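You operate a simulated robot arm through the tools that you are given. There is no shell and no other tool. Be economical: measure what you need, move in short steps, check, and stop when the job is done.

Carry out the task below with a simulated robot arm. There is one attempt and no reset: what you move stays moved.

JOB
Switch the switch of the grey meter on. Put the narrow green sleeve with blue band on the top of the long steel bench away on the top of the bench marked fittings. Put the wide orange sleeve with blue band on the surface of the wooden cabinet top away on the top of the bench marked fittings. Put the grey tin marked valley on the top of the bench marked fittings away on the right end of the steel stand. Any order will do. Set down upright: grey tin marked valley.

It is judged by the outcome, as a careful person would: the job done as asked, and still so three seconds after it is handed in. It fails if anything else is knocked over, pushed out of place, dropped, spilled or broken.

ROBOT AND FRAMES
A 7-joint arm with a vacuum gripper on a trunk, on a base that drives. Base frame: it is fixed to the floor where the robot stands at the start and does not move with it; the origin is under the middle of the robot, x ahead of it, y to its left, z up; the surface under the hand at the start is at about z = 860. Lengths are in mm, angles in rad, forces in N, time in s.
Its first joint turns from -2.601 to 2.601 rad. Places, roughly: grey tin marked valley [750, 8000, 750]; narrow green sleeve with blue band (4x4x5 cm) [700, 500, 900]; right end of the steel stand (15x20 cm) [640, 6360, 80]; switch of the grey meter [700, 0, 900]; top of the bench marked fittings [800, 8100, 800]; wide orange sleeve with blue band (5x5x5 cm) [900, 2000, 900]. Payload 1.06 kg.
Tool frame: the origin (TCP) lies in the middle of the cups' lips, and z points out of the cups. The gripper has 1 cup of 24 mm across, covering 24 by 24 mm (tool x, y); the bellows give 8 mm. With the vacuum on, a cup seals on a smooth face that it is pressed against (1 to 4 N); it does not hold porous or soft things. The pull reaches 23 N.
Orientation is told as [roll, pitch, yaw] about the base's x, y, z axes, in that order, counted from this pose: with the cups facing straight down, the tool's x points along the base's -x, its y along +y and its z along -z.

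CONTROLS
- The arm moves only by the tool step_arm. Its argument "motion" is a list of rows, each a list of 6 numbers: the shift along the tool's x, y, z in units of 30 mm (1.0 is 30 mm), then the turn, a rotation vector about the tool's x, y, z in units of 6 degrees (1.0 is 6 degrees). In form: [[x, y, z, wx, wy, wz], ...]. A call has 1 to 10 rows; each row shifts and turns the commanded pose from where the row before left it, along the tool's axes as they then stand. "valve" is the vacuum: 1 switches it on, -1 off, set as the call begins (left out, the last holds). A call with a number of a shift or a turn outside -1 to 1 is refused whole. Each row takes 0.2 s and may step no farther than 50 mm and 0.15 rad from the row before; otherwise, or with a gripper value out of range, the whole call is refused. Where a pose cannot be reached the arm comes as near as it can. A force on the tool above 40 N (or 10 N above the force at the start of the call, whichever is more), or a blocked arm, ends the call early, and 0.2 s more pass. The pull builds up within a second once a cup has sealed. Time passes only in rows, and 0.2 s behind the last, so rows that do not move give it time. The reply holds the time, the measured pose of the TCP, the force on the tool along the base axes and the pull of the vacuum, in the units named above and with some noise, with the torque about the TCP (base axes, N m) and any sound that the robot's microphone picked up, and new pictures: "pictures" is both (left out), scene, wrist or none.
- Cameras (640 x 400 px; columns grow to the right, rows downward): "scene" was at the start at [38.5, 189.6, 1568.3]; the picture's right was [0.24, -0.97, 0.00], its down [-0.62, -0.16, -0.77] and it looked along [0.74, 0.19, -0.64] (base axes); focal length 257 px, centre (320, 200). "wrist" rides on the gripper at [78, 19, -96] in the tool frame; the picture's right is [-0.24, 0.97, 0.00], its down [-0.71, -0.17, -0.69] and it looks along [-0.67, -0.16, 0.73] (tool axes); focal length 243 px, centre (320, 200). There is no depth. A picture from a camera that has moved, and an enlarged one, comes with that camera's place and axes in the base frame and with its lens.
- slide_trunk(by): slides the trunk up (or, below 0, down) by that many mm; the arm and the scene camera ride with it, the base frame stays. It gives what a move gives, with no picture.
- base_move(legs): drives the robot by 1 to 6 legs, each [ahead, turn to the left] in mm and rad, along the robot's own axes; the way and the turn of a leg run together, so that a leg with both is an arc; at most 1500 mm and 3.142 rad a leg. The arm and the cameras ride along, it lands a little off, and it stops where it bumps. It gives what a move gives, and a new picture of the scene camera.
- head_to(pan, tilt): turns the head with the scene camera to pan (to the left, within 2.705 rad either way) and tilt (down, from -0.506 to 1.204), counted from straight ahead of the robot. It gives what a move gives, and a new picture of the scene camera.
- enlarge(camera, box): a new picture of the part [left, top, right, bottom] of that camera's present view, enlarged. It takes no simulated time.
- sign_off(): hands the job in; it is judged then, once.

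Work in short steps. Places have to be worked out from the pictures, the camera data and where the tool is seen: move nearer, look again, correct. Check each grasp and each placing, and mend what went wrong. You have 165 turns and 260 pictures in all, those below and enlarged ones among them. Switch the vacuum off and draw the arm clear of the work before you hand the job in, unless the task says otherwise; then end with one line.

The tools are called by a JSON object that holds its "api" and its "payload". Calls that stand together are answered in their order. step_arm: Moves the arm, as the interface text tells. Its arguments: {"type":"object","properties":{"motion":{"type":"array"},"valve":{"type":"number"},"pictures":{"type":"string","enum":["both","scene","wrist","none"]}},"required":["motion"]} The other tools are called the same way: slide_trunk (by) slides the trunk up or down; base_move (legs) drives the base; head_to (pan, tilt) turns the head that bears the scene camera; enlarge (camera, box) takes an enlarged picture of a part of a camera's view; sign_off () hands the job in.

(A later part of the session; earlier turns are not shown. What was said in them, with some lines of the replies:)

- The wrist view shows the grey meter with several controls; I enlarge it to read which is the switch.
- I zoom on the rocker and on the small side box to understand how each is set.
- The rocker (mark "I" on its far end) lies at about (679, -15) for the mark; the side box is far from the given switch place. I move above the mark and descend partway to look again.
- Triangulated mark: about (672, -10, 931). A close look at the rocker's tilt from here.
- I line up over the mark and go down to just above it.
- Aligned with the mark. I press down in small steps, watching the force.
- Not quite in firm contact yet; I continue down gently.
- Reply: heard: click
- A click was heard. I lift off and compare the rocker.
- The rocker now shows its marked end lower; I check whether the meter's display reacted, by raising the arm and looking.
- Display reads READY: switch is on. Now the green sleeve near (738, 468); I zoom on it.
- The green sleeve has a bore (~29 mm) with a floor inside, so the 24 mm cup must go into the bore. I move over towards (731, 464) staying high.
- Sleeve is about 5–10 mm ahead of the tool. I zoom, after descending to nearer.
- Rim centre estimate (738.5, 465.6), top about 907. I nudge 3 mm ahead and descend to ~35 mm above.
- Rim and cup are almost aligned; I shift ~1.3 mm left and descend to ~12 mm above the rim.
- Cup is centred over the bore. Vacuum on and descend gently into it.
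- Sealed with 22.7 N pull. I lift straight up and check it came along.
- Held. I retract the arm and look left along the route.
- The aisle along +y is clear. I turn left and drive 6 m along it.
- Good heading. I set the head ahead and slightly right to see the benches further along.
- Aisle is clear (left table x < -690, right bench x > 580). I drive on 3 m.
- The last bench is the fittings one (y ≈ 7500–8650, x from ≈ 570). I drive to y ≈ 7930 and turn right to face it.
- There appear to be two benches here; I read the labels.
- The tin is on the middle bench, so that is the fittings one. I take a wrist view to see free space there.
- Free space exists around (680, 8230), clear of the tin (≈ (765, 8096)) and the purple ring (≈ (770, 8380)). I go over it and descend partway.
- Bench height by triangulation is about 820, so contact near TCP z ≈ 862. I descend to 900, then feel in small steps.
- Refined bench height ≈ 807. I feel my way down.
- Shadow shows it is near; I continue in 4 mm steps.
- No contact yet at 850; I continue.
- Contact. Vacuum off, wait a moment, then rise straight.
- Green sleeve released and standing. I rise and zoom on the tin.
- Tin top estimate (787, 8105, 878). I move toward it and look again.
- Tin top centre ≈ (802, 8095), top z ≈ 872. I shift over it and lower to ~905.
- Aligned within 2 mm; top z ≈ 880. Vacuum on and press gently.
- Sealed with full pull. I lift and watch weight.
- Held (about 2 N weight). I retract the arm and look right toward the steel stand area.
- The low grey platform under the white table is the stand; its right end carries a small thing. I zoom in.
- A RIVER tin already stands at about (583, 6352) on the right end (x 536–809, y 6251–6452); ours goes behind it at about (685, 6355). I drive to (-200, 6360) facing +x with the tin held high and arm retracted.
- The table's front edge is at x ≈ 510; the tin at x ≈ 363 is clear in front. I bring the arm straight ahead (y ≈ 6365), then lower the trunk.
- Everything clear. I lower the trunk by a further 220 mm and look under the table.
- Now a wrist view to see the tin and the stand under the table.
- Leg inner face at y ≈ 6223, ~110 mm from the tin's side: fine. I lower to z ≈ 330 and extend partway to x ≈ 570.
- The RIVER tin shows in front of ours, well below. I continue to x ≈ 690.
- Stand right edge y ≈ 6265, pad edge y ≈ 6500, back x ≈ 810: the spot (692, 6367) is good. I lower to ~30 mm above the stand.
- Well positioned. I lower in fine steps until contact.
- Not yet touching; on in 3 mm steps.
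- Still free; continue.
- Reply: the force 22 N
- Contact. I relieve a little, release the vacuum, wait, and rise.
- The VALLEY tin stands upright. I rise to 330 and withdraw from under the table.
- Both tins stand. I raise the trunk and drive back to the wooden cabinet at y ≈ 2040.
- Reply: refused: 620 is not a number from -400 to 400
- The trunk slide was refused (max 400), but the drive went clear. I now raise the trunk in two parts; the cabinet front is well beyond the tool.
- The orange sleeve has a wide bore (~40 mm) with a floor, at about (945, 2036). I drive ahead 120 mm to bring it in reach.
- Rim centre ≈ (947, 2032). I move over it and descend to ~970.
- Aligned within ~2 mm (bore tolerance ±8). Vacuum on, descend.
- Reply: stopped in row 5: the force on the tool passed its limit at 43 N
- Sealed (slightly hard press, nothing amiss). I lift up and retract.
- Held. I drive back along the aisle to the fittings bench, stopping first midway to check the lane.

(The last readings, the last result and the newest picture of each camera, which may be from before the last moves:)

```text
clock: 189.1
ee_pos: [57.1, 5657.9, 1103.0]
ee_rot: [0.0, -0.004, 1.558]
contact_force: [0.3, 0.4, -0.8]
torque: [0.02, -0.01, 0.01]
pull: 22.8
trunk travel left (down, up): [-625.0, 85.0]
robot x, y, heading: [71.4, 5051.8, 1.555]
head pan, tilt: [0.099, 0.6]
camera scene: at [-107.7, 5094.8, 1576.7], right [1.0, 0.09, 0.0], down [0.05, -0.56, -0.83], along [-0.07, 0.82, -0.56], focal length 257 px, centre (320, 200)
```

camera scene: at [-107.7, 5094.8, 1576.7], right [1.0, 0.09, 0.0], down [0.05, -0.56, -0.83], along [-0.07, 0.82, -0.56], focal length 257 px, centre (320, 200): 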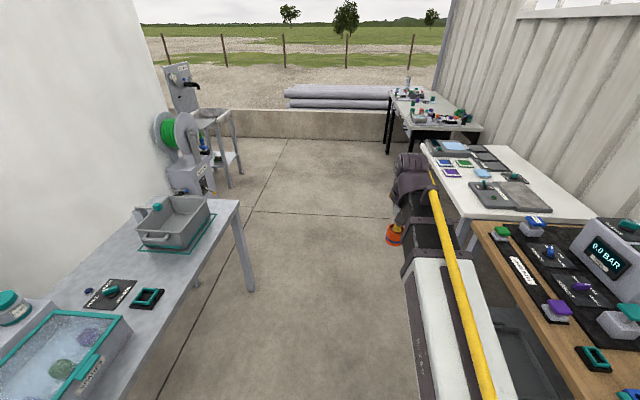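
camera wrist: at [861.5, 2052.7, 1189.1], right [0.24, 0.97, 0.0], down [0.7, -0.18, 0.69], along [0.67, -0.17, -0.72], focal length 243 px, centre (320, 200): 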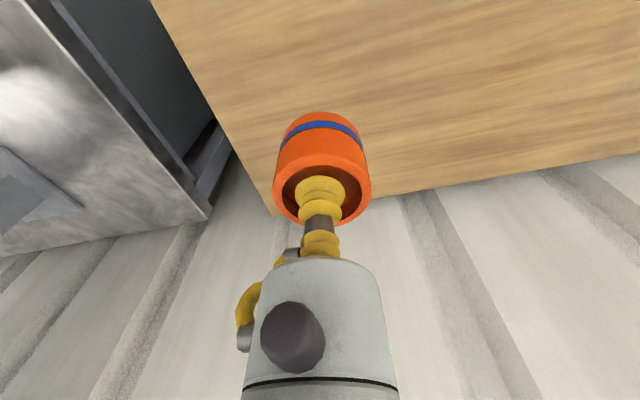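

On course; I correct the heading slightly, drive the remaining 2.9 m, and turn to face the bench.

{"api": "base_move", "payload": {"legs": [[0, 0.04], [1500, 0], [1400, 0], [0, -1.59]]}}

{"api": "head_to", "payload": {"pan": -0.1, "tilt": 0.7}}

```text
clock: 207.4
ee_pos: [605.4, 7994.9, 1102.8]
ee_rot: [0.0, -0.006, 0.016]
contact_force: [-0.5, 0.1, -1.1]
torque: [0.03, -0.02, 0.03]
pull: 23.0
trunk travel left (down, up): [-625.0, 85.0]
robot x, y, heading: [2.6, 7963.1, 0.026]
head pan, tilt: [0.099, 0.6]
camera scene: at [40.9, 8142.7, 1576.7], right [0.12, -0.99, 0.0], down [-0.56, -0.07, -0.83], along [0.82, 0.1, -0.56], focal length 257 px, centre (320, 200)
```

scene: 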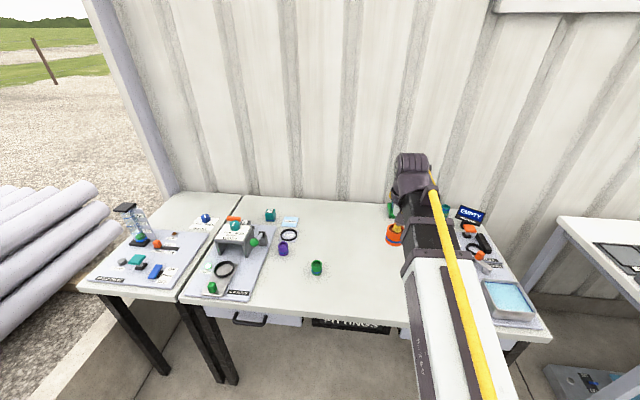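

```text
clock: 208.2
ee_pos: [605.4, 7994.4, 1103.6]
ee_rot: [0.001, -0.005, 0.015]
contact_force: [-0.6, -0.1, -0.7]
torque: [-0.01, 0.0, -0.02]
pull: 23.5
trunk travel left (down, up): [-625.0, 85.0]
robot x, y, heading: [-0.2, 7962.6, 0.02]
head pan, tilt: [-0.099, 0.7]
camera scene: at [37.8, 8125.5, 1568.1], right [-0.08, -1.0, 0.0], down [-0.64, 0.05, -0.77], along [0.76, -0.06, -0.64], focal length 257 px, centre (320, 200)
```

scene: 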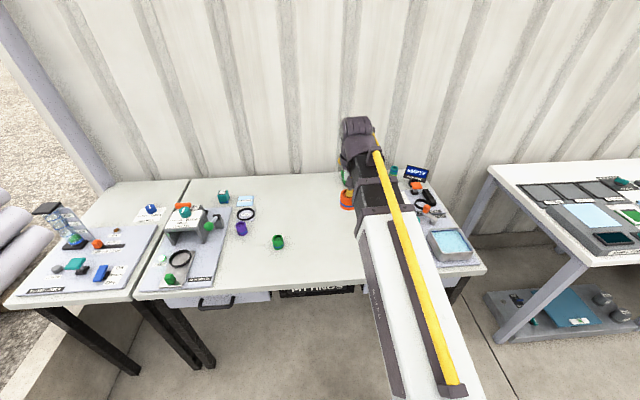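

The bench's FITTINGS label is visible and the green sleeve stands. I move to about (690, 8085) and descend to ~925.

{"api": "step_arm", "payload": {"motion": [[-0.95, 1, 0, 0, 0, 0], [-0.95, 1, 0, 0, 0, 0], [-0.95, 1, 0.5, 0, 0, 0], [0, 0, 1, 0, 0, 0], [0, 0, 1, 0, 0, 0], [0, 0, 1, 0, 0, 0], [0, 0, 1, 0, 0, 0], [0, 0, 1, 0, 0, 0], [0, 0, 0.4, 0, 0, 0], [0, 0, 0, 0, 0, 0]], "pictures": "both"}}

```text
clock: 210.4
ee_pos: [689.8, 8085.9, 928.4]
ee_rot: [0.001, -0.006, 0.015]
contact_force: [0.6, 0.3, -0.5]
torque: [-0.02, 0.02, 0.02]
pull: 22.7
trunk travel left (down, up): [-625.0, 85.0]
robot x, y, heading: [5.0, 7960.6, 0.02]
head pan, tilt: [-0.099, 0.7]
camera scene: at [37.8, 8125.5, 1568.0], right [-0.08, -1.0, 0.0], down [-0.64, 0.05, -0.76], along [0.76, -0.06, -0.64], focal length 257 px, centre (320, 200)
camera wrist: at [610.8, 8103.9, 1022.7], right [0.22, 0.98, 0.0], down [0.71, -0.16, 0.69], along [0.67, -0.15, -0.72], focal length 243 px, centre (320, 200)
```

scene: 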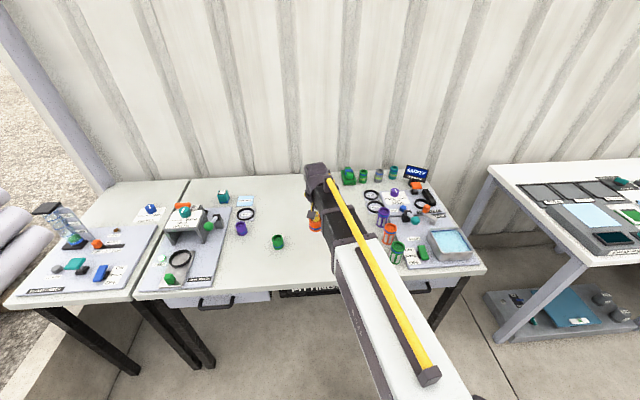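
wrist: 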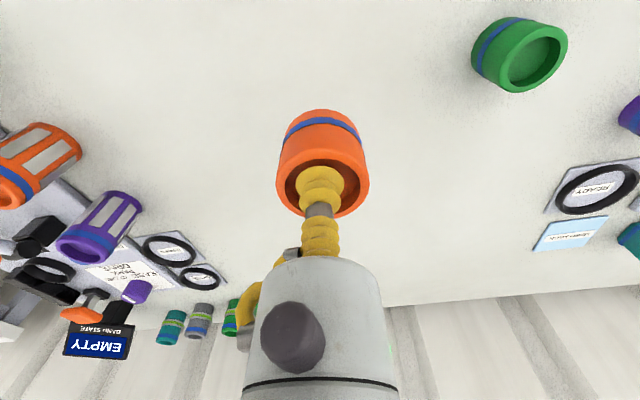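

Clear spot below. I descend to ~862, then feel for contact.

{"api": "step_arm", "payload": {"motion": [[0, 0, 1, 0, 0, 0], [0, 0, 0.8, 0, 0, 0], [0, 0, 0.2, 0, 0, 0], [0, 0, 0.15, 0, 0, 0], [0, 0, 0.12, 0, 0, 0]], "pictures": "none"}}

```text
clock: 211.6
ee_pos: [690.8, 8084.8, 859.8]
ee_rot: [0.0, -0.005, 0.015]
contact_force: [0.1, -0.2, -1.6]
torque: [0.01, 0.01, 0.01]
pull: 23.5
trunk travel left (down, up): [-625.0, 85.0]
robot x, y, heading: [1.3, 7966.0, 0.016]
head pan, tilt: [-0.099, 0.7]
```

Not yet; continuing in 3–4 mm steps.

{"api": "step_arm", "payload": {"motion": [[0, 0, 0.12, 0, 0, 0], [0, 0, 0.12, 0, 0, 0], [0, 0, 0.1, 0, 0, 0]], "pictures": "none"}}

```text
clock: 212.4
ee_pos: [691.1, 8085.8, 848.8]
ee_rot: [-0.001, -0.007, 0.016]
contact_force: [-0.6, 0.0, -1.1]
torque: [-0.04, -0.03, 0.01]
pull: 23.3
trunk travel left (down, up): [-625.0, 85.0]
robot x, y, heading: [-0.3, 7965.5, 0.017]
head pan, tilt: [-0.099, 0.7]
```

{"api": "step_arm", "payload": {"motion": [[0, 0, 0.1, 0, 0, 0], [0, 0, 0.1, 0, 0, 0], [0, 0, 0.1, 0, 0, 0]], "pictures": "wrist"}}

```text
clock: 213.2
ee_pos: [689.3, 8086.3, 842.0]
ee_rot: [0.0, -0.006, 0.014]
contact_force: [3.1, 0.9, 17.7]
torque: [-0.01, -0.02, 0.0]
pull: 23.1
trunk travel left (down, up): [-625.0, 85.0]
robot x, y, heading: [-0.3, 7962.4, 0.015]
head pan, tilt: [-0.099, 0.7]
camera wrist: at [610.3, 8103.4, 936.8], right [0.22, 0.98, 0.0], down [0.71, -0.16, 0.69], along [0.67, -0.15, -0.72], focal length 243 px, centre (320, 200)
```

wrist: 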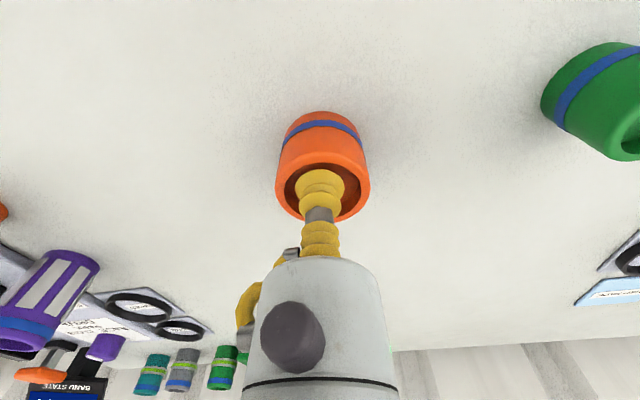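

Contact. Release, wait, and rise straight.

{"api": "step_arm", "payload": {"motion": [[0, 0, -0.1, 0, 0, 0], [0, 0, 0, 0, 0, 0], [0, 0, 0, 0, 0, 0], [0, 0, 0, 0, 0, 0], [0, 0, -0.15, 0, 0, 0], [0, 0, -0.3, 0, 0, 0], [0, 0, -0.8, 0, 0, 0], [0, 0, -1, 0, 0, 0], [0, 0, -1, 0, 0, 0], [0, 0, -1, 0, 0, 0]], "pictures": "none", "valve": -1}}

{"api": "step_arm", "payload": {"motion": [[0, 0, -1, 0, 0, 0], [0, 0, -1, 0, 0, 0], [0, 0, -1, 0, 0, 0], [1, 0, 0, 0, 0, 0], [1, 0, 0, 0, 0, 0], [1, 0, 0, 0, 0, 0], [1, 0, 0, 0, 0, 0]], "pictures": "both"}}

```text
clock: 215.4
ee_pos: [690.9, 8086.0, 970.5]
ee_rot: [-0.001, -0.005, 0.018]
contact_force: [0.7, -0.5, -0.4]
torque: [0.0, 0.02, -0.01]
pull: 0.2
trunk travel left (down, up): [-625.0, 85.0]
robot x, y, heading: [-1.4, 7963.5, 0.02]
head pan, tilt: [-0.099, 0.7]
```

```text
clock: 217.0
ee_pos: [568.7, 8084.0, 1059.8]
ee_rot: [-0.001, -0.006, 0.015]
contact_force: [0.2, 0.0, 0.1]
torque: [0.02, 0.02, -0.02]
pull: 0.1
trunk travel left (down, up): [-625.0, 85.0]
robot x, y, heading: [-0.9, 7961.3, 0.016]
head pan, tilt: [-0.099, 0.7]
camera scene: at [37.7, 8125.5, 1568.1], right [-0.08, -1.0, 0.0], down [-0.64, 0.05, -0.76], along [0.76, -0.06, -0.64], focal length 257 px, centre (320, 200)
camera wrist: at [489.5, 8101.1, 1154.9], right [0.22, 0.98, 0.0], down [0.71, -0.16, 0.69], along [0.67, -0.15, -0.72], focal length 243 px, centre (320, 200)
```

scene: 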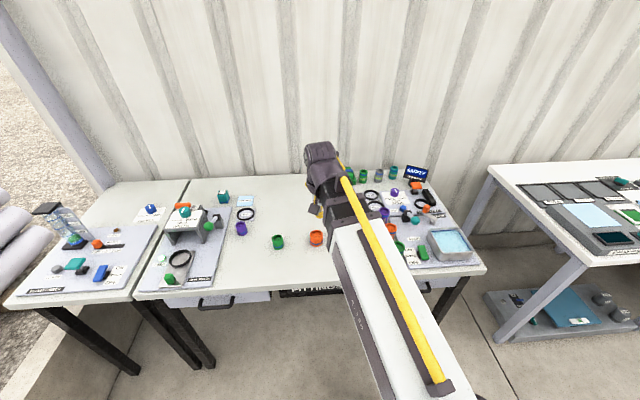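
wrist: 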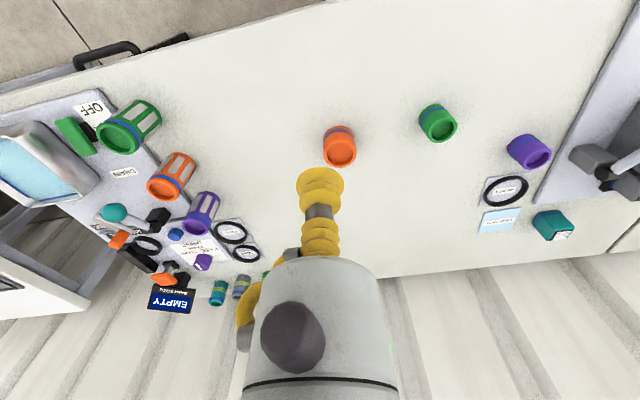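

Both sleeves stand on the FITTINGS bench, the VALLEY tin was left upright on the stand, the meter read READY after its switch was pressed, and the vacuum is off with the arm clear. I hand it in.

{"api": "sign_off", "payload": {}}

```text
The job is handed in.
```

The job is done and handed in: the meter is switched on and reads READY, both sleeves are on the fittings bench, and the valley tin stands upright on the right end of the steel stand, behind a tin marked "river".
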